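You operate a simulated robot arm through the tools that you are given. There is no shell and no other tool. Be economical: measure what you need, move in short steps, check, and stop when the job is done.

Carry out the task below with a simulated robot arm. There is one attempt and no reset: what you move stays moved.

JOB
Dip the red cube in the soak tank and freeze it at -25 C.
Fine: dark all over first; lid shut, frost button on, wait for the blue lamp.

It is judged by the outcome, as a careful person would: the job done as asked, and still so three seconds after it is handed in. It fails if anything else is knocked over, pushed out of place, dropped, spilled or broken.

ROBOT AND FRAMES
A 6-joint arm with a two-finger parallel gripper, fixed in place. Base frame: the origin is at the foot of the arm, x ahead of it, y to its left, z up; the work surface is at about z = 860. Units: mm, degrees, N and s.
With the tool pointing down near the work surface it reaches from about 260 to 680 mm from the base axis. Its first joint turns from -66.0 to 66.0 degrees. Payload 2.9 kg.
The TCP is the grasp point between the finger pads, 30 mm short of the fingertips. In the tool frame z runs along the fingers and y along their closing line. The gripper opens to 110 mm. The fingers are 20 mm wide and 10 mm thick; the gripper's body (48 by 112 mm) begins 55 mm behind the TCP.
Orientation is that of the tool frame in the base frame, as a unit quaternion [x, y, z, w]. With the fingers straight down and closing along the base's y, the tool's x points along the base's -x, its y along +y and its z along -z.

CONTROLS
- The arm moves only by the tool send_rows. Its arguments are lists of equal length, an entry for each row: "translation": the shift along the tool's x, y, z in mm, a list of three; "turn": the turn, a rotation vector about the tool's x, y, z in degrees, a list of three; "jaw": the gripper command, from -1 (fully open) to 1 (shut), values between in proportion. In form: {"translation": [[dx, dy, dz], ...], "turn": [[wx, wy, wz], ...], "jaw": [jaw, ...]}. A call has 1 to 10 rows; each row is the pose to reach, as a shift and turn from the pose commanded when the call began, along the tool's axes at that moment. Rows are played at 5 a second. More than 50 mm and 8.6 degrees between two rows, or a gripper value outside its range, and nothing of the call is played. Where a pose cannot be reached the arm comes as near as it can. A force on the tool above 40 N (or 10 N above the force at the start of the call, whichever is more), or a blocked arm, ends the call early, and 0.2 s more pass. Each finger travels about 108 mm/s and halts on what it meets, pressing with about 40 N; the grip force reading is that of the motor and also rises with nothing between the fingers. The clock runs only during rows and for 0.2 s after the last one: add rows that repeat a pose to give the fingers time. It gives the time, the measured TCP pose, the force on the tool (base axes), the opening and the grip force at its end, in the units of the frame above (readings bear some noise).
- Cameras (640 x 400 px; columns grow to the right, rows downward): "scene" is fixed at [84.7, 435.5, 1394.8]; the picture's right is [-0.71, -0.71, 0.00], its down [-0.34, 0.34, -0.88] and it looks along [0.62, -0.62, -0.47] (base axes); focal length 224 px, centre (320, 200). "wrist" rides on the gripper at [-36, 0, -57] in the tool frame; the picture's right is [0.00, -1.00, 0.00], its down [0.97, 0.00, -0.24] and it looks along [0.24, 0.00, 0.97] (tool axes); focal length 218 px, centre (320, 200).
- camera(camera): a new picture of that camera. No time passes.
- measure_at(camera, pixels): for up to 12 pixels [column, row] of the newest picture of that camera ("zoom" is the newest enlarged one), the place [x, y, z] in the base frame of the surface seen there, good to about 2 mm. No time passes.
- close_up(camera, box): a new picture of the part [left, top, right, bottom] of that camera's present view, enlarged. No time passes.
- close_job(): hands the job in; it is judged then, once.

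Go step by step. Measure first, check grasps and placings, and put right what went wrong. The budget is 80 turns and 46 pictures, counting those below and the enlarged ones. Unless the task says otherwise, let go and move clear before handing in, and close with one line.

The tools are called after "Call:" as name(argument=value, ...) on one line, values as JSON. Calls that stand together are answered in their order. send_rows: Moves the arm, as the interface text tells. Its arguments: {"type":"object","properties":{"translation":{"type":"array","items":{"type":"array","items":{"type":"number"}}},"turn":{"type":"array","items":{"type":"array","items":{"type":"number"}}},"jaw":{"type":"array","items":{"type":"number"}}},"required":["translation","turn","jaw"]} The other tools are called the same way: camera (camera) takes a picture; measure_at (camera, pixels) gives the place of the surface under pixels of a picture; close_up (camera, box) takes an enlarged picture of a part of a camera's view; close_job () hands the job in.

At the start:

```text
time: 0.0
tcp_pos: [442.0, -118.8, 1202.1]
orientation: [0.001, 1.0, 0.0, 0.001]
ft_force: [-0.1, 0.0, 0.2]
finger_gap: 109.6
grasp_force: 0.1
```

scene: 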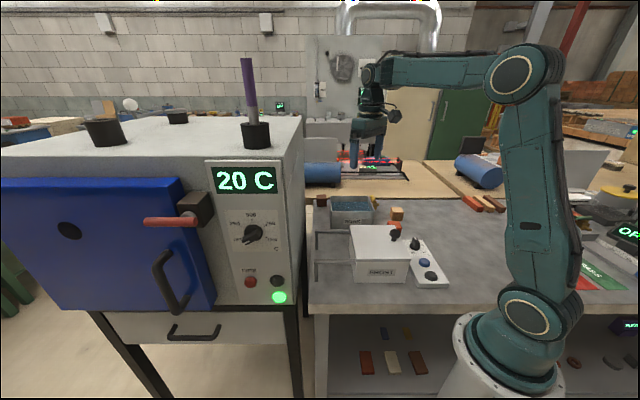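
wrist: 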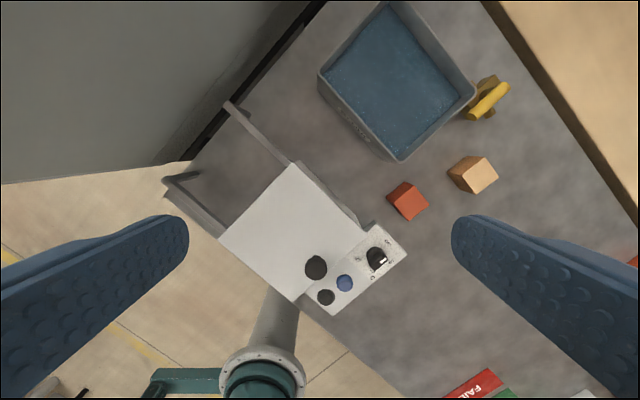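

The wrist view shows the tank (395,80), red cube (407,201), and the freezer box (290,230) with a dial (377,258) and buttons (344,283), (326,297). I'll enlarge and measure.

Call:
close_up(camera="wrist", box=[160, 90, 480, 320])

Call:
close_up(camera="scene", box=[300, 180, 460, 300])

Call:
measure_at(camera="wrist", pixels=[[407, 193], [408, 215], [475, 172], [395, 80], [400, 160], [318, 70], [473, 95], [316, 267], [344, 283], [326, 297], [377, 258], [290, 220]])

Call:
measure_at(camera="scene", pixels=[[395, 232], [415, 243], [425, 263], [431, 276], [352, 228], [398, 228], [408, 257], [356, 256], [397, 213], [316, 232], [316, 263], [352, 203]])

```text
1.74 times, centred on (320, 205) of wrist
```

zoom: 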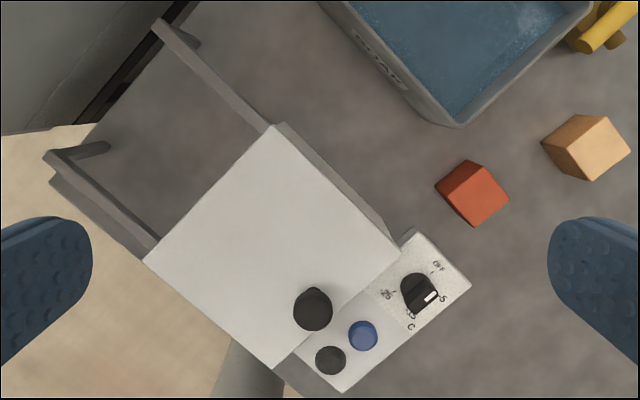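

```text
3.33 times, centred on (380, 240) of scene
```

zoom: 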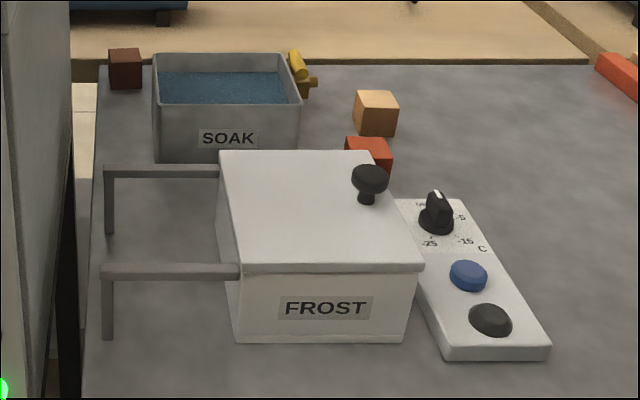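

```text
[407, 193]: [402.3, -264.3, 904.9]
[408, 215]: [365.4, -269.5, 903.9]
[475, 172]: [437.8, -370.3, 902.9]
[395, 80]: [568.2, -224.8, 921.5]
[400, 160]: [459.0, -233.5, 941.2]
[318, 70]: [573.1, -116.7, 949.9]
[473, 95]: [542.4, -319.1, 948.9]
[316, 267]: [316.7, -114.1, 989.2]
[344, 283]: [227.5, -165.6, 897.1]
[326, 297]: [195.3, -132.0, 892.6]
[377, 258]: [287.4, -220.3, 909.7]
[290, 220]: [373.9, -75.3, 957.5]
```

```text
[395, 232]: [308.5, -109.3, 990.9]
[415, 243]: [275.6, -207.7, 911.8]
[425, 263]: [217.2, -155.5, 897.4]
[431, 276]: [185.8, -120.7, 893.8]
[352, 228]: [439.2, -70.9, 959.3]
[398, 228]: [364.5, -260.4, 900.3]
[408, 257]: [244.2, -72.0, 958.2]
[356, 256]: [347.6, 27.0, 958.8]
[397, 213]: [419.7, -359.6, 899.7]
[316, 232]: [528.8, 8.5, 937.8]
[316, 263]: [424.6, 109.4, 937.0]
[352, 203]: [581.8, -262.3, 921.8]
```

The lid runs on rails along (+x,+y), with its knob near (313,-112). I'll look at the panel closely to read the dial and labels.

Call:
close_up(camera="wrist", box=[300, 220, 420, 320])

Call:
measure_at(camera="zoom", pixels=[[400, 200], [440, 225], [380, 150], [340, 210], [500, 100], [600, 220]])

Call:
close_up(camera="scene", box=[392, 224, 442, 274])

```text
4.00 times, centred on (360, 270) of wrist
```

zoom: 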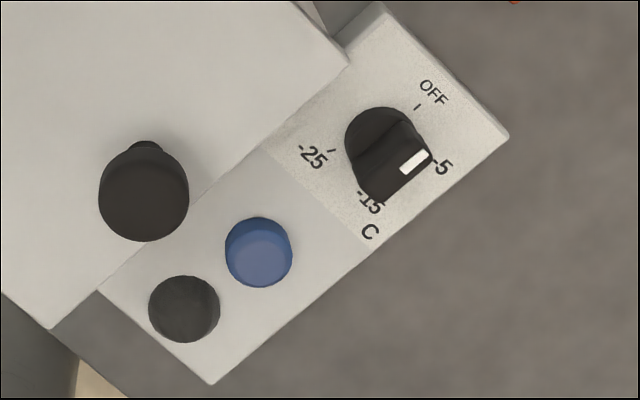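

```text
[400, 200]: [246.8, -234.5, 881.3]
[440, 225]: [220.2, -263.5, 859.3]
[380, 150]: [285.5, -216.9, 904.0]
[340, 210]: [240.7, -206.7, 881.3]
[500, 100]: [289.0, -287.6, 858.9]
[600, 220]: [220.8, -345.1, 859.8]
```

```text
8.00 times, centred on (417, 249) of scene
```

zoom: 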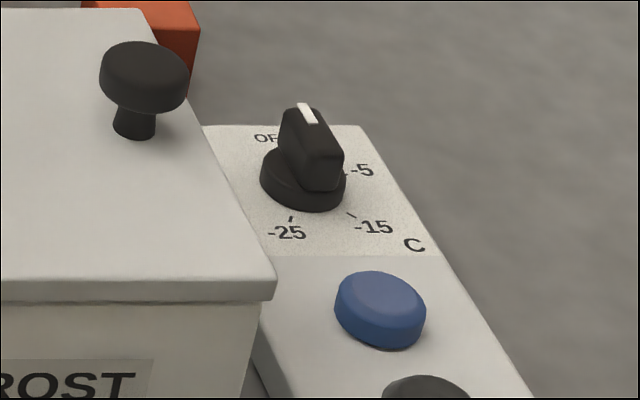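

The panel has marks OFF, -5, -15 and -25, but the dial's pointer is ambiguous at this angle. I'll move the wrist camera above the dial.

Call:
send_rows(translation=[[24, -16, 26], [48, -33, 53], [72, -49, 79], [95, -65, 106], [119, -82, 132], [143, -98, 159], [143, -98, 159]], turn=[[0, 0, 0], [0, 0, 0], [0, 0, 0], [0, 0, 0], [0, 0, 0], [0, 0, 0], [0, 0, 0]], jaw=[-1, -1, -1, -1, -1, -1, -1])

Call:
camera(camera="wrist")

```text
time: 1.6
tcp_pos: [301.1, -216.8, 1040.9]
orientation: [0.0, 1.0, 0.0, 0.0]
ft_force: [-0.3, -0.3, -0.4]
finger_gap: 110.0
grasp_force: 0.1
```

```text
39 pictures are left
```

wrist: 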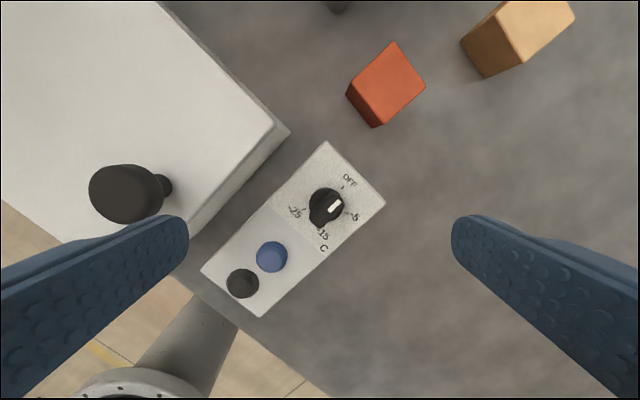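

Call:
close_up(camera="wrist", box=[270, 155, 390, 255])

Call:
measure_at(camera="wrist", pixels=[[334, 209], [343, 187], [349, 217], [303, 209], [318, 233], [312, 205], [327, 200], [320, 215], [389, 50], [424, 84], [358, 88], [381, 122]])

```text
4.00 times, centred on (330, 205) of wrist
```

zoom: 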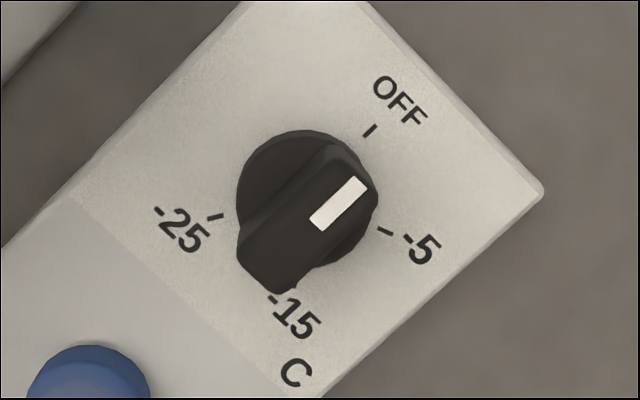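

```text
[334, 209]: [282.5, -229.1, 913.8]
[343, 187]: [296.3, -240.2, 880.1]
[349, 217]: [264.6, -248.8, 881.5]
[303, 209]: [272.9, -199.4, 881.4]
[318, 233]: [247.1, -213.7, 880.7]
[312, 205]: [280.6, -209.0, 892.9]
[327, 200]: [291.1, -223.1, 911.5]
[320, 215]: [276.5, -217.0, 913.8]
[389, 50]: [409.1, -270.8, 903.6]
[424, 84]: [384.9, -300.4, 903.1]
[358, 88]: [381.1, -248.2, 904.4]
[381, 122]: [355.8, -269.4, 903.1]
```

The dial centre is about (278,-223). The pointer is at OFF, and the ticks are 70° apart going clockwise, so -25 is at +210°. I'll rotate the gripper to -135° above the dial, so the 210° turn stays mid-range.

Call:
send_rows(translation=[[3, -1, 0], [6, -2, 0], [9, -3, 0], [12, -4, 0], [15, -5, 0], [18, -6, 0], [20, -6.5, 0], [23, -6.5, 0], [23, -6.5, 0], [23, -6.5, 0]], turn=[[0, 0, -8], [0, 0, -16], [0, 0, -24], [0, 0, -32], [0, 0, -40], [0, 0, -48], [0, 0, -56], [0, 0, -64], [0, 0, -72], [0, 0, -80]], jaw=[-1, -1, -1, -1, -1, -1, -1, -1, -1, -1])

Call:
send_rows(translation=[[0, 0, 0], [0, 0, 0], [0, 0, 0], [0, 0, 0], [0, 0, 0], [0, 0, 0], [0, 0, 0], [0, 0, 0]], turn=[[0, 0, -8], [0, 0, -16], [0, 0, -24], [0, 0, -32], [0, 0, -40], [0, 0, -48], [0, 0, -55], [0, 0, -55]], jaw=[-1, -0.8, -0.5, -0.3, -0.3, -0.3, -0.3, -0.3])

Call:
camera(camera="wrist")

```text
time: 3.8
tcp_pos: [277.6, -222.4, 1043.5]
orientation: [-0.644, 0.765, -0.001, 0.001]
ft_force: [0.3, -0.1, -0.3]
finger_gap: 110.3
grasp_force: 0.0
```

```text
time: 5.6
tcp_pos: [281.2, -217.8, 1043.4]
orientation: [0.923, -0.384, 0.0, -0.001]
ft_force: [1.2, -0.8, -0.3]
finger_gap: 71.5
grasp_force: 0.0
out of reach, approached as far as the arm can: row 7, 8
```

```text
37 pictures are left
```

wrist: 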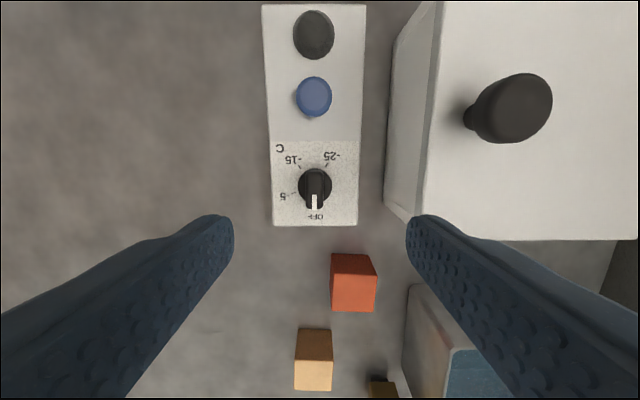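

The -135° yaw sits just past the joint limit, so I'll use -132°, recentre over the dial and descend with the jaw at 70 mm.

Call:
send_rows(translation=[[0, 0, 0], [0, 0, 20], [0, 0, 40], [0, 0, 60]], turn=[[0, 0, 3], [0, 0, 3], [0, 0, 3], [0, 0, 3]], jaw=[-0.3, -0.3, -0.3, -0.3])

Call:
camera(camera="wrist")

```text
time: 6.6
tcp_pos: [279.3, -218.8, 982.1]
orientation: [0.913, -0.407, 0.001, 0.0]
ft_force: [-0.3, 0.6, -0.2]
finger_gap: 71.6
grasp_force: 0.1
```

```text
36 pictures are left
```

wrist: 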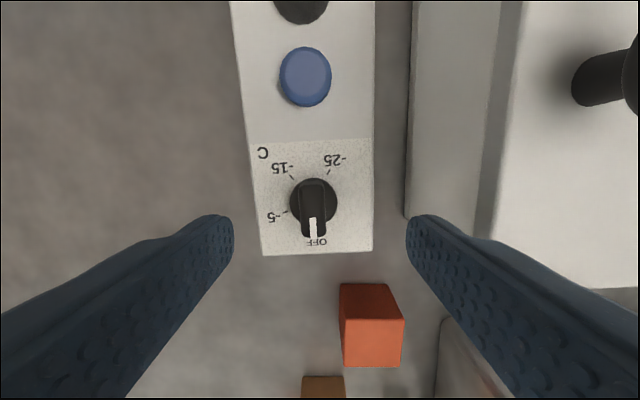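

Measuring the dial in this nearer view to fix its centre.

Call:
measure_at(camera="wrist", pixels=[[293, 203], [334, 201], [313, 181], [313, 228], [313, 205], [303, 215], [323, 215], [288, 213], [328, 171], [292, 178]])

Call:
close_up(camera="wrist", box=[264, 150, 364, 250])

```text
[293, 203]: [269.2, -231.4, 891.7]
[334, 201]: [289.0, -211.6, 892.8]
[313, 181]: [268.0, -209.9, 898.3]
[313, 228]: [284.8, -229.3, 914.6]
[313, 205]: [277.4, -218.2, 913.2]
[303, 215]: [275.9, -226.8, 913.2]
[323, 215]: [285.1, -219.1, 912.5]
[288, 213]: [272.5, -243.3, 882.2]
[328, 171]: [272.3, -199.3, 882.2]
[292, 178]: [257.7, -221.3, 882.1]
```

```text
4.00 times, centred on (314, 200) of wrist
```

zoom: 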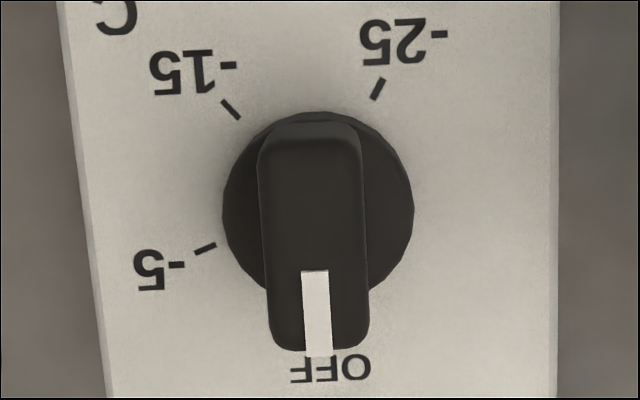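

Dial centre is (279,-221.5), bar top at 913, ring at 892. I'll descend to z≈926 (tips 896) and close on the bar.

Call:
send_rows(translation=[[1, 1, 20], [2, 1.8, 40], [2, 1.8, 56], [2, 1.8, 56]], turn=[[0, 0, 0], [0, 0, 0], [0, 0, 0], [0, 0, 0]], jaw=[-0.3, -0.3, -0.3, -0.3])

Call:
send_rows(translation=[[0, 0, 0], [0, 0, 0], [0, 0, 0], [0, 0, 0]], turn=[[0, 0, 0], [0, 0, 0], [0, 0, 0], [0, 0, 0]], jaw=[0.3, 0.65, 1, 1])

```text
time: 7.6
tcp_pos: [279.7, -219.7, 926.9]
orientation: [0.913, -0.407, 0.001, 0.0]
ft_force: [0.1, -0.3, 0.7]
finger_gap: 71.3
grasp_force: 0.0
```

```text
time: 8.6
tcp_pos: [277.8, -222.6, 926.1]
orientation: [0.913, -0.409, -0.003, 0.003]
ft_force: [-20.3, -17.1, -2.2]
finger_gap: 15.6
grasp_force: 44.9
```

The bar is gripped at 15.6 mm, with a sideways load of ~26 N from a 2.5 mm offset. I'll relieve it, then begin turning.

Call:
send_rows(translation=[[0, 2.5, 0], [0, 2.5, 0], [0, 2.5, 0], [0, 2.5, 0]], turn=[[0, 0, 0], [0, 0, 3], [0, 0, 8], [0, 0, 14]], jaw=[1, 1, 1, 1])

```text
time: 9.6
tcp_pos: [279.2, -222.6, 927.0]
orientation: [0.857, -0.516, 0.0, 0.0]
ft_force: [-12.2, -4.8, 11.7]
finger_gap: 15.8
grasp_force: 44.9
```

Turning goes smoothly (yaw -118°). Continuing.

Call:
send_rows(translation=[[0, 0, 0], [0, 0, 0], [0, 0, 0], [0, 0, 0], [0, 0, 0], [0, 0, 0], [0, 0, 0], [0, 0, 0], [0, 0, 0], [0, 0, 0]], turn=[[0, 0, 8], [0, 0, 16], [0, 0, 24], [0, 0, 32], [0, 0, 40], [0, 0, 48], [0, 0, 56], [0, 0, 64], [0, 0, 72], [0, 0, 80]], jaw=[1, 1, 1, 1, 1, 1, 1, 1, 1, 1])

Call:
send_rows(translation=[[0, 0, 0], [0, 0, 0], [0, 0, 0], [0, 0, 0], [0, 0, 0], [0, 0, 0], [0, 0, 0], [0, 0, 0], [0, 0, 0], [0, 0, 0]], turn=[[0, 0, 8], [0, 0, 16], [0, 0, 24], [0, 0, 32], [0, 0, 40], [0, 0, 48], [0, 0, 56], [0, 0, 64], [0, 0, 72], [0, 0, 80]], jaw=[1, 1, 1, 1, 1, 1, 1, 1, 1, 1])

Call:
camera(camera="wrist")

```text
time: 11.8
tcp_pos: [278.4, -221.9, 926.3]
orientation: [-0.325, 0.946, 0.0, 0.001]
ft_force: [-0.3, 5.8, 26.6]
finger_gap: 15.8
grasp_force: 45.3
```

```text
time: 14.0
tcp_pos: [279.3, -222.3, 927.6]
orientation: [0.36, 0.933, -0.001, 0.001]
ft_force: [1.0, -6.2, 27.7]
finger_gap: 15.7
grasp_force: 44.2
```

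```text
34 pictures are left
```

wrist: 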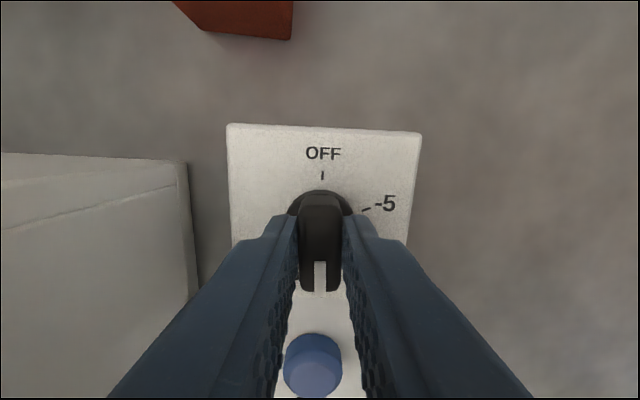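

The pointer is now at ~180° (white mark toward the blue button); another 32° is needed for the -25 tick. Then I'll release and rise to check.

Call:
send_rows(translation=[[0, 0, 0], [0, 0, 0], [0, 0, 0], [0, 0, 0], [0, 0, 0]], turn=[[0, 0, 8], [0, 0, 16], [0, 0, 24], [0, 0, 32], [0, 0, 32]], jaw=[1, 1, 1, 1, 1])

Call:
send_rows(translation=[[0, 0, 0], [0, 0, 0], [0, 0, 0], [0, 0, -25], [0, 0, -60], [0, 0, -100]], turn=[[0, 0, 0], [0, 0, 0], [0, 0, 0], [0, 0, 0], [0, 0, 0], [0, 0, 0]], jaw=[0.5, 0, -0.3, -0.3, -0.3, -0.3])

Call:
close_up(camera="wrist", box=[240, 120, 400, 220])

```text
time: 15.2
tcp_pos: [279.7, -223.7, 927.0]
orientation: [0.603, 0.797, 0.0, 0.001]
ft_force: [-1.2, -10.6, 23.5]
finger_gap: 15.7
grasp_force: 44.9
```

```text
time: 16.6
tcp_pos: [279.1, -223.6, 1026.3]
orientation: [0.602, 0.799, 0.0, 0.0]
ft_force: [-0.5, 0.5, 0.2]
finger_gap: 71.3
grasp_force: 0.0
```

```text
4.00 times, centred on (320, 170) of wrist
```

zoom: 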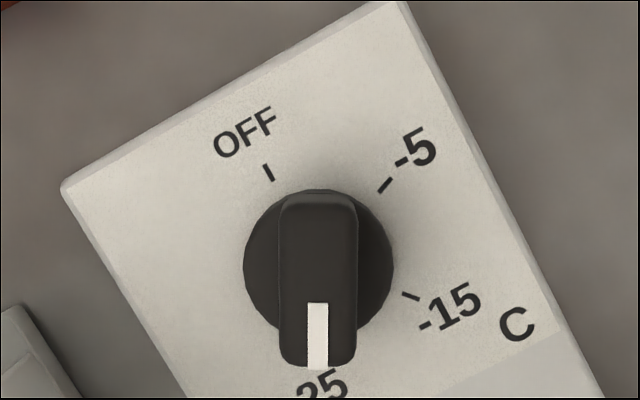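

The pointer lines up with the "-25" label at the bottom. Next is the lid: I'll go above its knob, turned to 45° so the jaw closes along the slide direction.

Call:
send_rows(translation=[[25, 16, -20], [49, 32, -40], [74, 48, -50], [98, 63.5, -50], [98, 63.5, -50]], turn=[[0, 0, -8], [0, 0, -16], [0, 0, -24], [0, 0, -29], [0, 0, -29]], jaw=[-0.3, -0.3, -0.3, -0.3, -0.3])

Call:
camera(camera="wrist")

Call:
close_up(camera="scene", box=[300, 140, 460, 300])

```text
time: 17.8
tcp_pos: [313.3, -110.9, 1076.6]
orientation: [0.382, 0.924, 0.0, 0.0]
ft_force: [-0.2, -0.3, -0.2]
finger_gap: 71.1
grasp_force: 0.0
```

```text
32 pictures are left
```

wrist: 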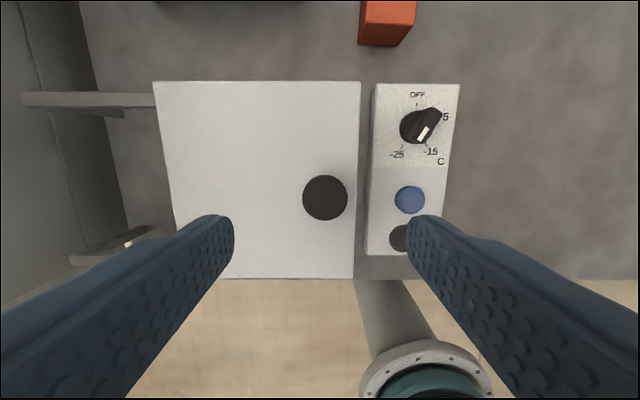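

```text
2.50 times, centred on (380, 220) of scene
```

zoom: 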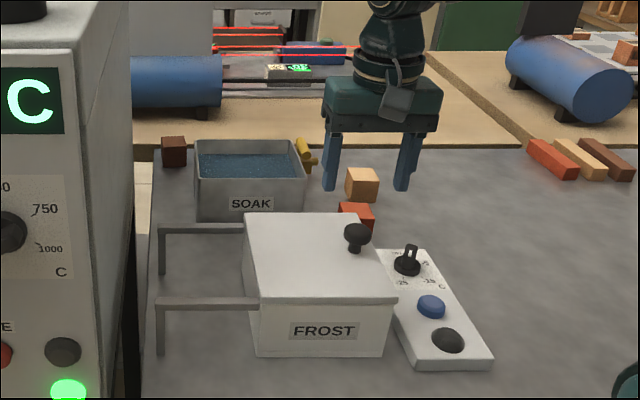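

The dial in this view: bar from (437,112) to white end (420,138), pointing at -25. I'll check it more precisely and measure the knob and surroundings.

Call:
close_up(camera="wrist", box=[375, 80, 465, 170])

Call:
measure_at(camera="wrist", pixels=[[310, 198], [340, 198], [325, 180], [325, 215], [40, 100], [80, 262], [20, 200], [70, 60], [165, 90], [355, 90], [352, 270], [105, 100]])

```text
4.44 times, centred on (420, 125) of wrist
```

zoom: 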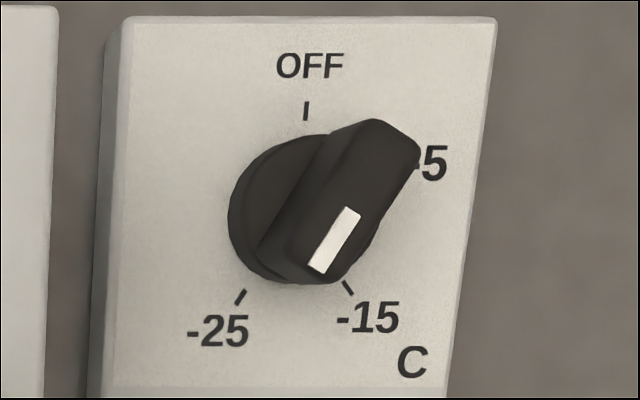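

```text
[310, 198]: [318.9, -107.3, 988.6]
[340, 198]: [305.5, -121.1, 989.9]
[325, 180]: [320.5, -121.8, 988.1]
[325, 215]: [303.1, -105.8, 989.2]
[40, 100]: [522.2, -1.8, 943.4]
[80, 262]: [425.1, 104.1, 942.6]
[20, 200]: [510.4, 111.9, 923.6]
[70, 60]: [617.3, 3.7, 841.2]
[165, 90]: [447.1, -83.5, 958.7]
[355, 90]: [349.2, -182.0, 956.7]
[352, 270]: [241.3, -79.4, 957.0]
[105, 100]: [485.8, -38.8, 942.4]
```

The white line is parallel to the -25 tick, so the dial is set. Knob centre is (311.5,-114) and its top is at 989; I'll descend to z=1000 and grip it.

Call:
send_rows(translation=[[-1, -3.4, 25], [-1, -3.4, 50], [-1, -3.4, 76], [-1, -3.4, 76], [-1, -3.4, 76], [-1, -3.4, 76], [-1, -3.4, 76]], turn=[[0, 0, 0], [0, 0, 0], [0, 0, 0], [0, 0, 0], [0, 0, 0], [0, 0, 0], [0, 0, 0]], jaw=[-0.3, -0.3, -0.3, -0.3, 0.2, 0.6, 0.6])

```text
time: 19.4
tcp_pos: [312.9, -112.7, 1001.6]
orientation: [0.383, 0.924, 0.0, 0.0]
ft_force: [0.5, 0.4, -5.0]
finger_gap: 30.9
grasp_force: 45.0
```

The knob is gripped at 30.9 mm. I'll slide the lid along tool +y (towards the rails).

Call:
send_rows(translation=[[0, 10, 0], [0, 25, 0], [0, 40, 0], [0, 55, 0], [0, 70, 0], [0, 85, 0], [0, 100, 0], [0, 115, 0]], turn=[[0, 0, 0], [0, 0, 0], [0, 0, 0], [0, 0, 0], [0, 0, 0], [0, 0, 0], [0, 0, 0], [0, 0, 0]], jaw=[0.6, 0.6, 0.6, 0.6, 0.6, 0.6, 0.6, 0.6])

Call:
close_up(camera="scene", box=[300, 140, 460, 300])

```text
time: 21.2
tcp_pos: [391.9, -31.7, 1000.5]
orientation: [0.383, 0.924, 0.001, 0.001]
ft_force: [-1.5, 0.8, -7.9]
finger_gap: 31.2
grasp_force: 44.5
```

```text
2.50 times, centred on (380, 220) of scene
```

zoom: 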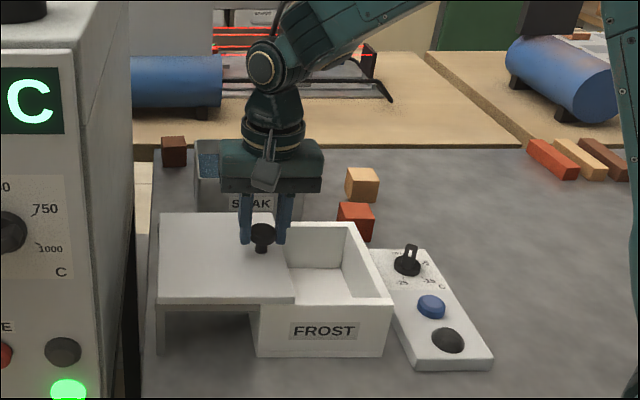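

The lid is open by ~113 mm. I'll push it another 10 mm for margin, then release and rise, turning toward 135° for the cube.

Call:
send_rows(translation=[[0, 4, 0], [0, 8, 0], [0, 11, 0], [0, 11, 0]], turn=[[0, 0, 0], [0, 0, 0], [0, 0, 0], [0, 0, 0]], jaw=[0.6, 0.6, 0.6, 0.6])

Call:
send_rows(translation=[[0, 0, 0], [0, 0, 0], [0, 0, -30], [0, 0, -70], [0, 0, -100]], turn=[[0, 0, 0], [0, 0, 0], [0, 0, 0], [0, 0, 0], [0, 0, 0]], jaw=[0.1, -0.2, -0.2, -0.2, -0.2])

Call:
close_up(camera="scene", box=[300, 140, 460, 300])

```text
time: 22.2
tcp_pos: [398.3, -26.9, 999.7]
orientation: [0.386, 0.923, -0.003, -0.003]
ft_force: [-25.3, -17.8, 4.3]
finger_gap: 31.1
grasp_force: 44.9
```

```text
time: 23.4
tcp_pos: [400.3, -24.2, 1099.5]
orientation: [0.382, 0.924, 0.0, 0.0]
ft_force: [-0.6, -0.3, 0.0]
finger_gap: 65.9
grasp_force: 0.1
```

```text
2.50 times, centred on (380, 220) of scene
```

zoom: 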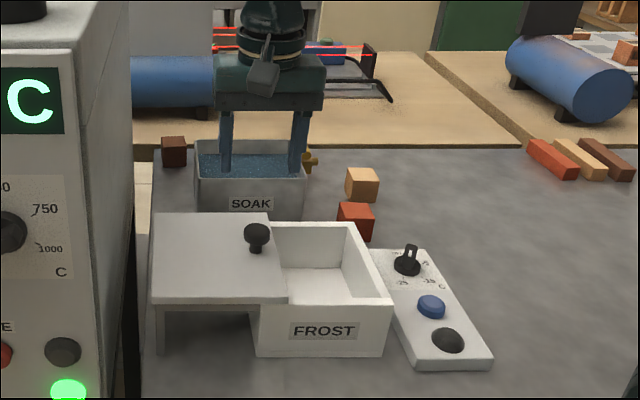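

The lid is at its open stop. Now I'll measure the cube, box interior and tank in this view.

Call:
measure_at(camera="zoom", pixels=[[345, 207], [369, 206], [356, 225], [320, 280], [335, 290], [285, 225], [385, 297], [350, 225], [270, 240], [288, 298], [250, 168], [205, 143]])

Call:
send_rows(translation=[[0, -30, 0], [0, -60, 0], [0, -90, 0], [-40, -100, 0], [-70, -100, 0], [-70, -100, 0], [-70, -100, 0], [-70, -100, 0], [-70, -100, 0], [-70, -100, 0]], turn=[[0, 0, 8], [0, 0, 16], [0, 0, 24], [0, 0, 32], [0, 0, 40], [0, 0, 48], [0, 0, 56], [0, 0, 64], [0, 0, 72], [0, 0, 80]], jaw=[-0.6, -0.6, -0.6, -0.6, -0.6, -0.6, -0.6, -0.6, -0.6, -0.6])

Call:
camera(camera="wrist")

```text
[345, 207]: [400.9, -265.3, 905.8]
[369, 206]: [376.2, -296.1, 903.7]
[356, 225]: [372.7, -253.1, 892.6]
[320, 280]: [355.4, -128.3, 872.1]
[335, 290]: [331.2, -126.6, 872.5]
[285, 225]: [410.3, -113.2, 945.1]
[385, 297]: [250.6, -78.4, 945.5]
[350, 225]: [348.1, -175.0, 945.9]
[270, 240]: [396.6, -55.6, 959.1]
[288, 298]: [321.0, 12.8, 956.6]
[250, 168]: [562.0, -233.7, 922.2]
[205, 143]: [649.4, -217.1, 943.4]
```

```text
time: 25.6
tcp_pos: [379.4, -144.8, 1100.9]
orientation: [0.887, 0.461, -0.001, 0.0]
ft_force: [-0.4, -0.3, 0.0]
finger_gap: 88.0
grasp_force: 0.1
```

```text
27 pictures are left
```

wrist: 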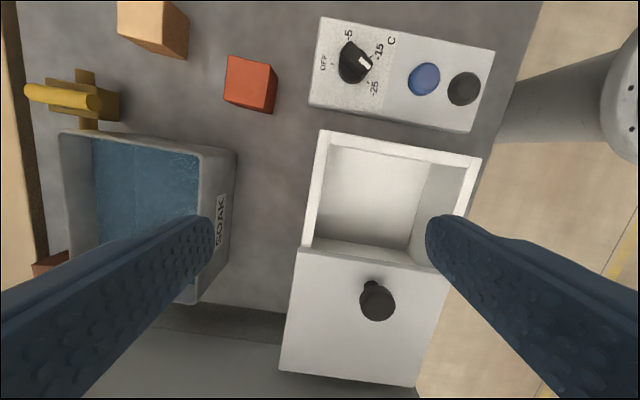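

Now measuring the cube's top corners from this view before approaching.

Call:
measure_at(camera="wrist", pixels=[[231, 58], [225, 98], [268, 67], [262, 107], [247, 80], [324, 160], [405, 165], [412, 245], [315, 235], [69, 134], [232, 153], [110, 240]])

```text
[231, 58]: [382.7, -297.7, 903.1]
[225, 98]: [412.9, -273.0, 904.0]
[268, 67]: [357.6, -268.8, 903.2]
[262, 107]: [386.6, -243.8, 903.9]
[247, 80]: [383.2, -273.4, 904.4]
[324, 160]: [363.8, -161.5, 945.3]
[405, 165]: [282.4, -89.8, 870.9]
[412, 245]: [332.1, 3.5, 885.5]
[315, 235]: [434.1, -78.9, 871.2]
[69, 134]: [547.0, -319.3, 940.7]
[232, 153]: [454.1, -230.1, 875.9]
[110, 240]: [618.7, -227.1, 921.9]
```

The cube's centre is (385,-271), with sides at ~40°, top 904. I'll move above it with yaw 140°, jaw 88 mm open, stopping at z≈950.

Call:
send_rows(translation=[[-25, 19, 10], [-50, 38, 30], [-75, 58, 60], [-100, 77, 95], [-100, 77, 130], [-100, 77, 150], [-100, 77, 150]], turn=[[0, 0, 5], [0, 0, 10], [0, 0, 15], [0, 0, 15], [0, 0, 15], [0, 0, 15], [0, 0, 15]], jaw=[-0.6, -0.6, -0.6, -0.6, -0.6, -0.6, -0.6])

Call:
camera(camera="wrist")

```text
time: 27.2
tcp_pos: [386.2, -270.8, 950.3]
orientation: [0.939, 0.343, 0.0, 0.001]
ft_force: [0.2, 0.0, 0.0]
finger_gap: 88.0
grasp_force: 0.0
```

```text
26 pictures are left
```

wrist: 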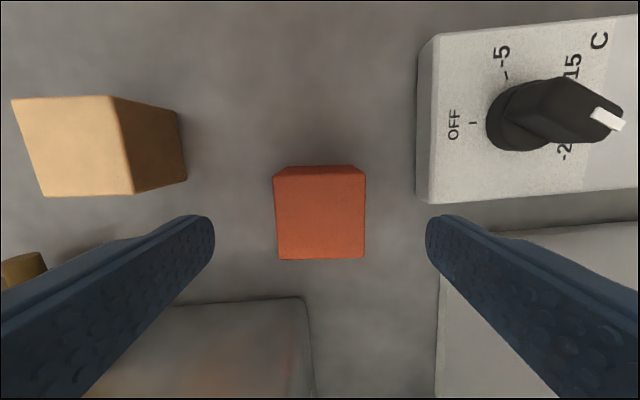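

The cube is centred and square in the jaws. I'll narrow the jaw a little, descend to z=894 and grip.

Call:
send_rows(translation=[[0, 0, 10], [0, 0, 30], [0, 0, 46], [0, 0, 56], [0, 0, 56], [0, 0, 56], [0, 0, 56], [0, 0, 56]], turn=[[0, 0, 0], [0, 0, 0], [0, 0, 0], [0, 0, 0], [0, 0, 0], [0, 0, 0], [0, 0, 0], [0, 0, 0]], jaw=[-0.3, -0.3, -0.3, -0.3, 0, 0.3, 0.6, 0.6])

Call:
send_rows(translation=[[0, 0, -25], [0, 0, -55], [0, 0, -100], [0, 0, -130], [0, 0, -130]], turn=[[0, 0, 0], [0, 0, 0], [0, 0, 0], [0, 0, 0], [0, 0, 0]], jaw=[0.6, 0.6, 0.6, 0.6, 0.6])

Call:
camera(camera="wrist")

```text
time: 29.0
tcp_pos: [385.2, -270.8, 894.3]
orientation: [0.939, 0.343, 0.0, 0.0]
ft_force: [0.4, 0.2, 0.6]
finger_gap: 44.7
grasp_force: 40.0
```

```text
time: 30.2
tcp_pos: [385.9, -270.1, 1025.2]
orientation: [0.94, 0.342, 0.001, 0.001]
ft_force: [-1.0, -0.2, -2.3]
finger_gap: 44.5
grasp_force: 40.0
```

```text
25 pictures are left
```

wrist: 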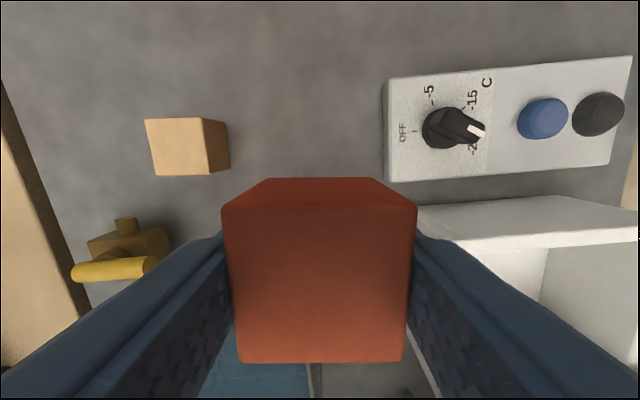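

Cube held at 44.5 mm. I'll carry it at z≈1025 over the tank centre (556,-221).

Call:
send_rows(translation=[[30, 13, 0], [60, 27, 0], [92, 41, 0], [125, 56, 0], [155, 69, 0], [161.7, 71.8, 0], [161.7, 71.8, 0]], turn=[[0, 0, -1], [0, 0, -2], [0, 0, -3], [0, 0, -4], [0, 0, -5], [0, 0, -5], [0, 0, -5]], jaw=[0.6, 0.6, 0.6, 0.6, 0.6, 0.6, 0.6])

Call:
close_up(camera="scene", box=[300, 120, 440, 260])

Call:
camera(camera="wrist")

```text
time: 31.8
tcp_pos: [556.4, -222.3, 1023.7]
orientation: [0.924, 0.383, 0.0, 0.0]
ft_force: [-0.3, -1.1, -1.7]
finger_gap: 44.8
grasp_force: 40.2
```

```text
2.86 times, centred on (370, 190) of scene
```

zoom: 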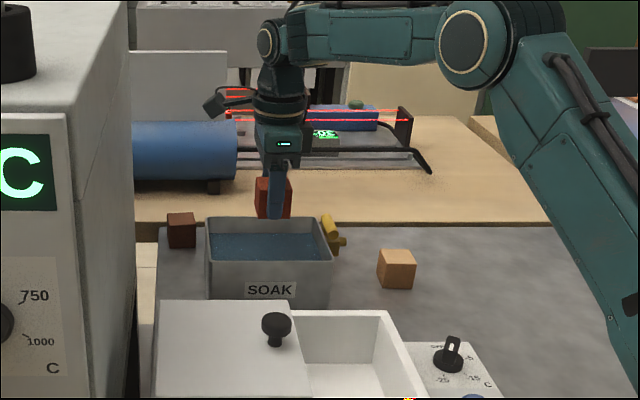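

```text
23 pictures are left
```

wrist: 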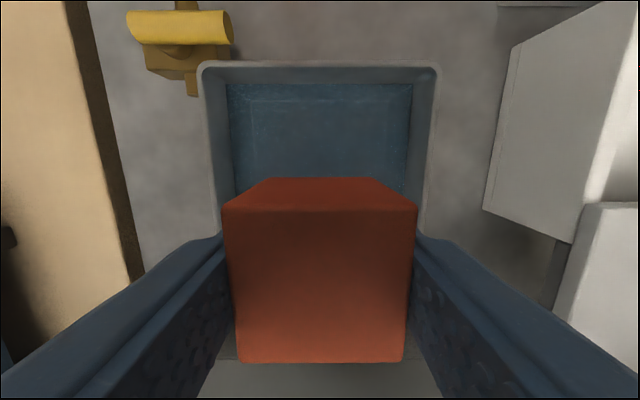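

Centred over the tank (rim 200–440). I'll descend gently to TCP z≈908, putting the cube top below the liquid at 921.

Call:
send_rows(translation=[[0, 0, 25], [0, 0, 45], [0, 0, 60], [0, 0, 75], [0, 0, 88], [0, 0, 98], [0, 0, 106], [0, 0, 112], [0, 0, 116], [0, 0, 116]], turn=[[0, 0, 0], [0, 0, 0], [0, 0, 0], [0, 0, 0], [0, 0, 0], [0, 0, 0], [0, 0, 0], [0, 0, 0], [0, 0, 0], [0, 0, 0]], jaw=[0.6, 0.6, 0.6, 0.6, 0.6, 0.6, 0.6, 0.6, 0.6, 0.6])

Call:
close_up(camera="scene", box=[320, 170, 400, 230])

Call:
camera(camera="wrist")

```text
time: 34.0
tcp_pos: [555.0, -222.8, 909.1]
orientation: [0.924, 0.383, 0.0, 0.0]
ft_force: [0.3, -0.4, -1.5]
finger_gap: 44.7
grasp_force: 39.3
```

```text
6.67 times, centred on (360, 200) of scene
```

zoom: 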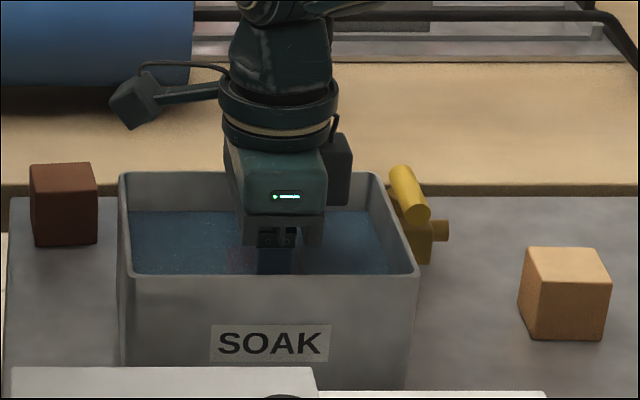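

```text
21 pictures are left
```

wrist: 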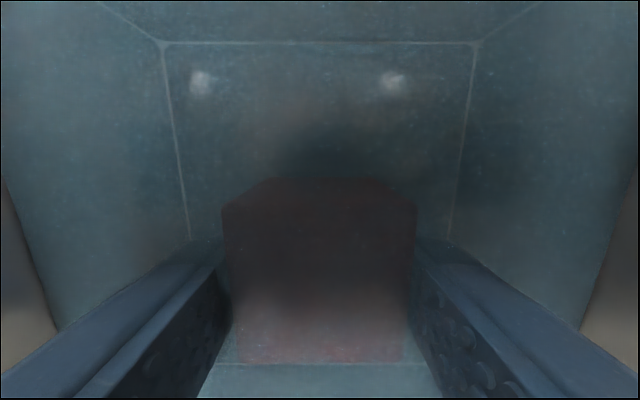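

The cube is submerged, but only barely at the top, with no floor contact. I'll go 5 mm deeper, hold 2 s, then rise to inspect.

Call:
send_rows(translation=[[0, 0, 3], [0, 0, 6], [0, 0, 6], [0, 0, 6], [0, 0, 6], [0, 0, 6], [0, 0, 6], [0, 0, 6], [0, 0, 6], [0, 0, 6]], turn=[[0, 0, 0], [0, 0, 0], [0, 0, 0], [0, 0, 0], [0, 0, 0], [0, 0, 0], [0, 0, 0], [0, 0, 0], [0, 0, 0], [0, 0, 0]], jaw=[0.6, 0.6, 0.6, 0.6, 0.6, 0.6, 0.6, 0.6, 0.6, 0.6])

Call:
send_rows(translation=[[0, 0, 0], [0, 0, 0], [0, 0, -5], [0, 0, -12], [0, 0, -22], [0, 0, -35], [0, 0, -55], [0, 0, -80], [0, 0, -105], [0, 0, -125]], turn=[[0, 0, 0], [0, 0, 0], [0, 0, 0], [0, 0, 0], [0, 0, 0], [0, 0, 0], [0, 0, 0], [0, 0, 0], [0, 0, 0], [0, 0, 0]], jaw=[0.6, 0.6, 0.6, 0.6, 0.6, 0.6, 0.6, 0.6, 0.6, 0.6])

Call:
camera(camera="wrist")

Call:
close_up(camera="scene", box=[320, 140, 400, 220])

```text
time: 36.2
tcp_pos: [555.3, -221.6, 901.4]
orientation: [0.924, 0.382, -0.001, 0.0]
ft_force: [-0.9, 0.5, -1.3]
finger_gap: 44.5
grasp_force: 39.9
```

```text
time: 38.4
tcp_pos: [556.2, -222.7, 1028.2]
orientation: [0.924, 0.383, -0.001, 0.0]
ft_force: [0.2, 0.1, -0.1]
finger_gap: 44.5
grasp_force: 40.0
```

```text
20 pictures are left
```

wrist: 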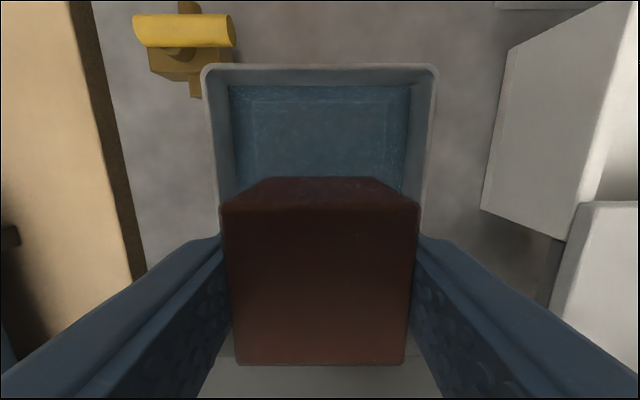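

```text
5.00 times, centred on (360, 180) of scene
```

zoom: 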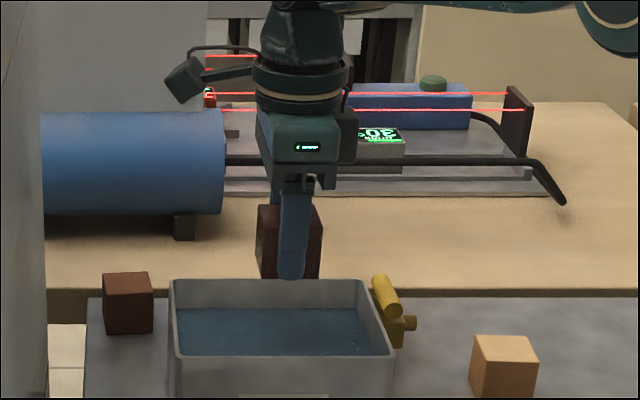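

The cube is uniformly dark on all visible faces. I'll carry it over the open freezer box to (341,-86).

Call:
send_rows(translation=[[-5, -20, -15], [-14, -60, -20], [-22, -100, -20], [-31, -140, -20], [-40, -180, -20], [-48, -215, -20], [-55.5, -248.5, -20], [-55.5, -248.5, -20]], turn=[[0, 0, 0], [0, 0, 0], [0, 0, 0], [0, 0, 0], [0, 0, 0], [0, 0, 0], [0, 0, 0], [0, 0, 0]], jaw=[0.6, 0.6, 0.6, 0.6, 0.6, 0.6, 0.6, 0.6])

Call:
camera(camera="wrist")

Call:
close_up(camera="scene", box=[320, 170, 440, 290])

```text
time: 40.2
tcp_pos: [340.3, -86.4, 1047.8]
orientation: [0.924, 0.383, 0.0, 0.0]
ft_force: [-0.1, -0.1, -2.0]
finger_gap: 44.7
grasp_force: 40.1
```

```text
18 pictures are left
```

wrist: 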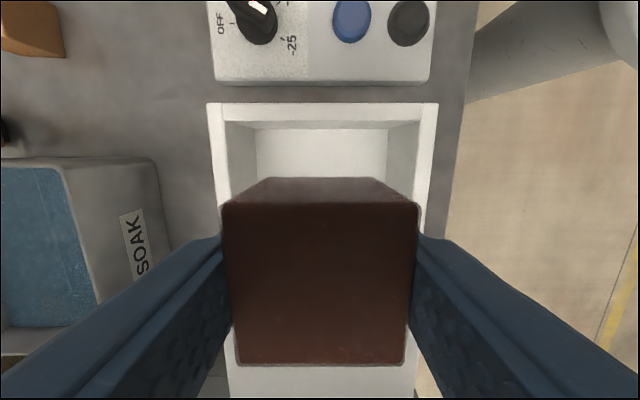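

```text
3.33 times, centred on (380, 230) of scene
```

zoom: 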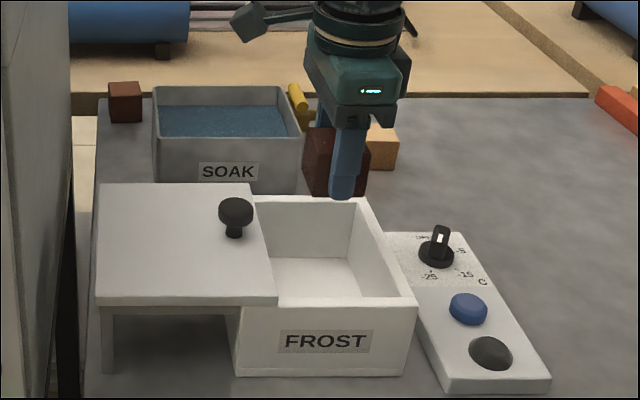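

Centred laterally in the box (rim 207–438). I'll descend to TCP z≈908, cube bottom just above the 872 floor.

Call:
send_rows(translation=[[0, 0, 30], [0, 0, 60], [0, 0, 90], [0, 0, 110], [0, 0, 124], [0, 0, 132], [0, 0, 137], [0, 0, 139.5], [0, 0, 139.5]], turn=[[0, 0, 0], [0, 0, 0], [0, 0, 0], [0, 0, 0], [0, 0, 0], [0, 0, 0], [0, 0, 0], [0, 0, 0], [0, 0, 0]], jaw=[0.6, 0.6, 0.6, 0.6, 0.6, 0.6, 0.6, 0.6, 0.6])

Call:
close_up(camera="scene", box=[320, 170, 440, 290])

```text
time: 42.2
tcp_pos: [339.9, -84.1, 908.5]
orientation: [0.924, 0.383, 0.0, 0.0]
ft_force: [0.3, -0.1, -1.4]
finger_gap: 44.4
grasp_force: 40.3
```

```text
3.33 times, centred on (380, 230) of scene
```

zoom: 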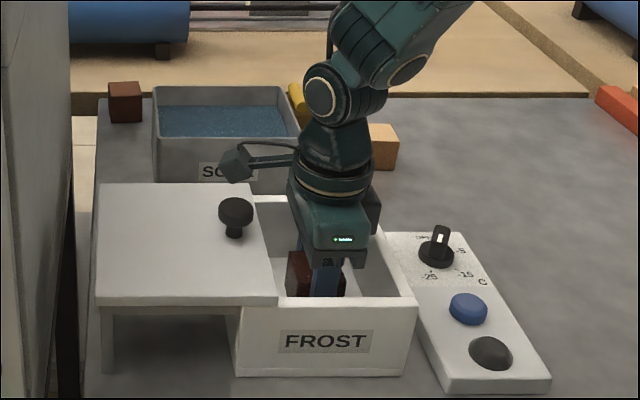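

No contact yet. I'll lower 2 mm more, then open gently and rise.

Call:
send_rows(translation=[[0, 0, 2], [0, 0, 2], [0, 0, 2], [0, 0, 2], [0, 0, 2], [0, 0, -20], [0, 0, -50], [0, 0, -90], [0, 0, -130], [0, 0, -160]], turn=[[0, 0, 0], [0, 0, 0], [0, 0, 0], [0, 0, 0], [0, 0, 0], [0, 0, 0], [0, 0, 0], [0, 0, 0], [0, 0, 0], [0, 0, 0]], jaw=[0.6, 0.2, 0, -0.15, -0.15, -0.15, -0.15, -0.15, -0.15, -0.15])

Call:
camera(camera="wrist")

Call:
close_up(camera="scene", box=[320, 170, 440, 290])

```text
time: 44.4
tcp_pos: [340.5, -84.1, 1068.5]
orientation: [0.924, 0.383, 0.0, 0.0]
ft_force: [-0.6, 0.2, 0.1]
finger_gap: 63.1
grasp_force: 0.0
```

```text
15 pictures are left
```

wrist: 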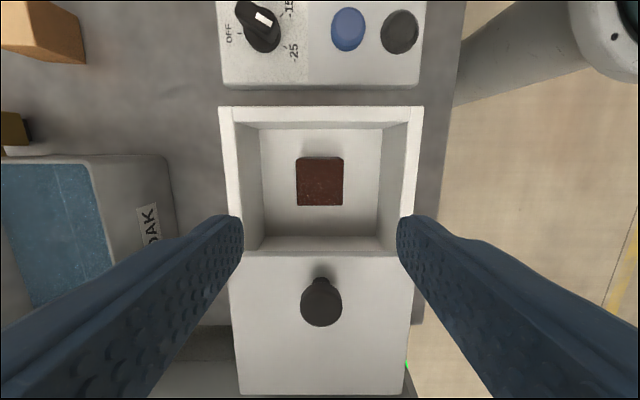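

```text
3.33 times, centred on (380, 230) of scene
```

zoom: 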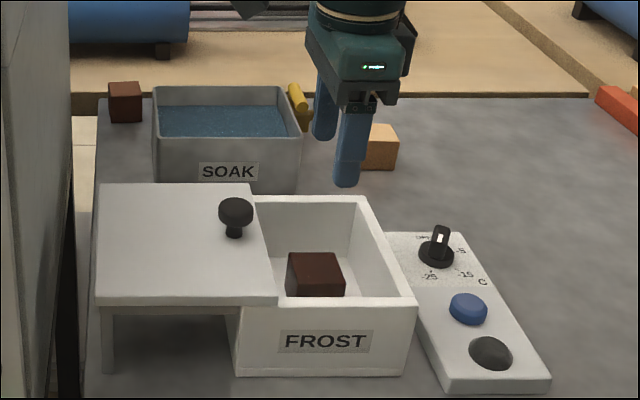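

The cube sits in the box, dark. Next I'll turn back to 45° over the lid knob at (398.5,-26.5).

Call:
send_rows(translation=[[20, 0, -5], [40, 0, -5], [60, 0, -5], [81.7, 0, -5], [81.7, 0, -5], [81.7, 0, -5], [81.7, 0, -5], [81.7, 0, -5], [81.7, 0, -5], [81.7, 0, -5]], turn=[[0, 0, -8.5], [0, 0, -17], [0, 0, -25.5], [0, 0, -34], [0, 0, -42.5], [0, 0, -51], [0, 0, -59.5], [0, 0, -68], [0, 0, -76.5], [0, 0, -85]], jaw=[-0.3, -0.3, -0.3, -0.3, -0.3, -0.3, -0.3, -0.3, -0.3, -0.3])

Call:
send_rows(translation=[[0, 0, 20], [0, 0, 45], [0, 0, 65], [0, 0, 72], [0, 0, 72], [0, 0, 72], [0, 0, 72]], turn=[[0, 0, -5], [0, 0, -5], [0, 0, -5], [0, 0, -5], [0, 0, -5], [0, 0, -5], [0, 0, -5]], jaw=[-0.3, -0.3, -0.3, -0.3, 0.2, 0.6, 0.6])

```text
time: 46.6
tcp_pos: [397.2, -28.1, 1072.1]
orientation: [0.42, 0.907, 0.0, 0.001]
ft_force: [-1.2, -0.6, 0.2]
finger_gap: 71.5
grasp_force: 0.0
```

```text
time: 48.2
tcp_pos: [398.5, -27.2, 1001.4]
orientation: [0.383, 0.924, 0.0, 0.0]
ft_force: [0.6, -1.0, -3.4]
finger_gap: 31.0
grasp_force: 45.2
```

Knob gripped at 31.0 mm. I'll slide the lid shut along tool -y (~121 mm, plus a small press).

Call:
send_rows(translation=[[0, -15, 0], [0, -30, 0], [0, -45, 0], [0, -60, 0], [0, -75, 0], [0, -90, 0], [0, -105, 0], [0, -116, 0], [0, -122, 0], [0, -122, 0]], turn=[[0, 0, 0], [0, 0, 0], [0, 0, 0], [0, 0, 0], [0, 0, 0], [0, 0, 0], [0, 0, 0], [0, 0, 0], [0, 0, 0], [0, 0, 0]], jaw=[0.6, 0.6, 0.6, 0.6, 0.6, 0.6, 0.6, 0.6, 0.6, 0.6])

```text
time: 50.4
tcp_pos: [312.2, -112.9, 1000.2]
orientation: [0.382, 0.924, 0.0, -0.001]
ft_force: [8.1, -5.5, -30.5]
finger_gap: 31.2
grasp_force: 45.0
```

The knob is back at its starting place. Release, rise and check.

Call:
send_rows(translation=[[0, 0, 0], [0, 0, 0], [0, 0, 0], [0, 0, -30], [0, 0, -60], [0, 0, -75]], turn=[[0, 0, 0], [0, 0, 0], [0, 0, 0], [0, 0, 0], [0, 0, 0], [0, 0, 0]], jaw=[0.1, -0.2, -0.2, -0.2, -0.2, -0.2])

Call:
camera(camera="wrist")

Call:
measure_at(camera="wrist", pixels=[[325, 198], [410, 193], [410, 200], [410, 207], [403, 200], [417, 200], [398, 233], [165, 90], [355, 90], [352, 270]])

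```text
time: 51.8
tcp_pos: [310.8, -113.3, 1076.4]
orientation: [0.383, 0.924, 0.0, -0.001]
ft_force: [-0.4, 0.9, -0.5]
finger_gap: 66.2
grasp_force: 0.0
```

```text
13 pictures are left
```

wrist: 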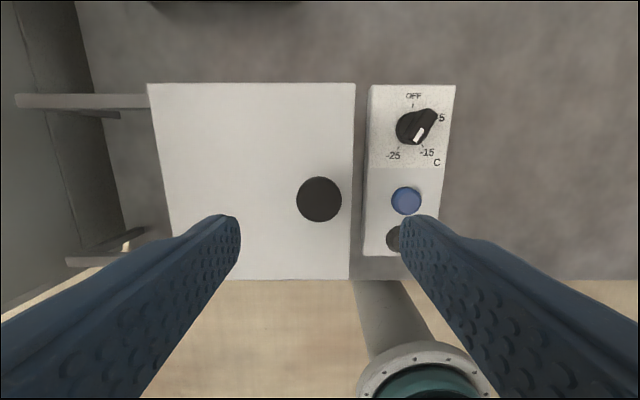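

```text
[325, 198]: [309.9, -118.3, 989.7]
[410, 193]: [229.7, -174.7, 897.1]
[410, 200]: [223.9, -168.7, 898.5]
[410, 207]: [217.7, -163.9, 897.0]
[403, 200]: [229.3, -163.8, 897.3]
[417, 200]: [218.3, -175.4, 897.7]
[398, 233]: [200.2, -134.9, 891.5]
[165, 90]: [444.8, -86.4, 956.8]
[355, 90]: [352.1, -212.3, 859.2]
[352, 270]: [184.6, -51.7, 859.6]
```

The lid is fully shut. The blue raised button is centred at about (226.5,-166), top 898; the dark dome beside it is the lamp. I'll move above the button with the jaw shut.

Call:
send_rows(translation=[[6, -25, 0], [12, -50, 0], [18, -75, 0], [22.2, -97, 20], [22.2, -97, 60], [22.2, -97, 100], [22.2, -97, 130], [22.2, -97, 130]], turn=[[0, 0, 0], [0, 0, 0], [0, 0, 0], [0, 0, 0], [0, 0, 0], [0, 0, 0], [0, 0, 0], [0, 0, 0]], jaw=[0, 0.3, 0.6, 1, 1, 1, 1, 1])

Call:
camera(camera="wrist")

Call:
close_up(camera="scene", box=[380, 220, 450, 290])

```text
time: 53.6
tcp_pos: [228.8, -166.9, 946.1]
orientation: [0.383, 0.924, -0.001, 0.0]
ft_force: [-0.5, -0.2, -0.7]
finger_gap: 0.1
grasp_force: 37.7
```

```text
12 pictures are left
```

wrist: 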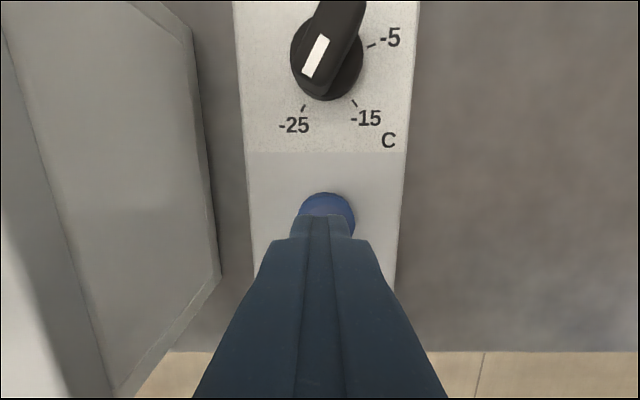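

```text
5.71 times, centred on (415, 255) of scene
```

zoom: 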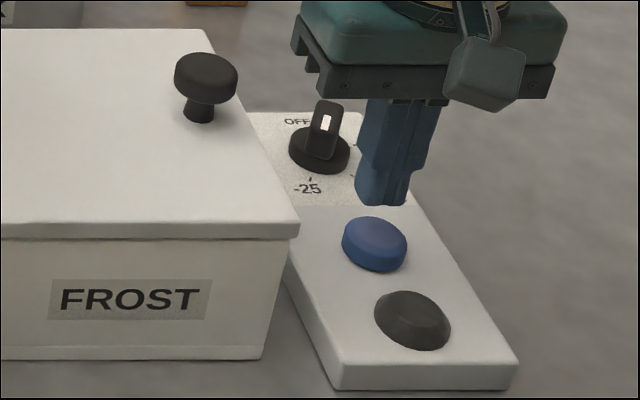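

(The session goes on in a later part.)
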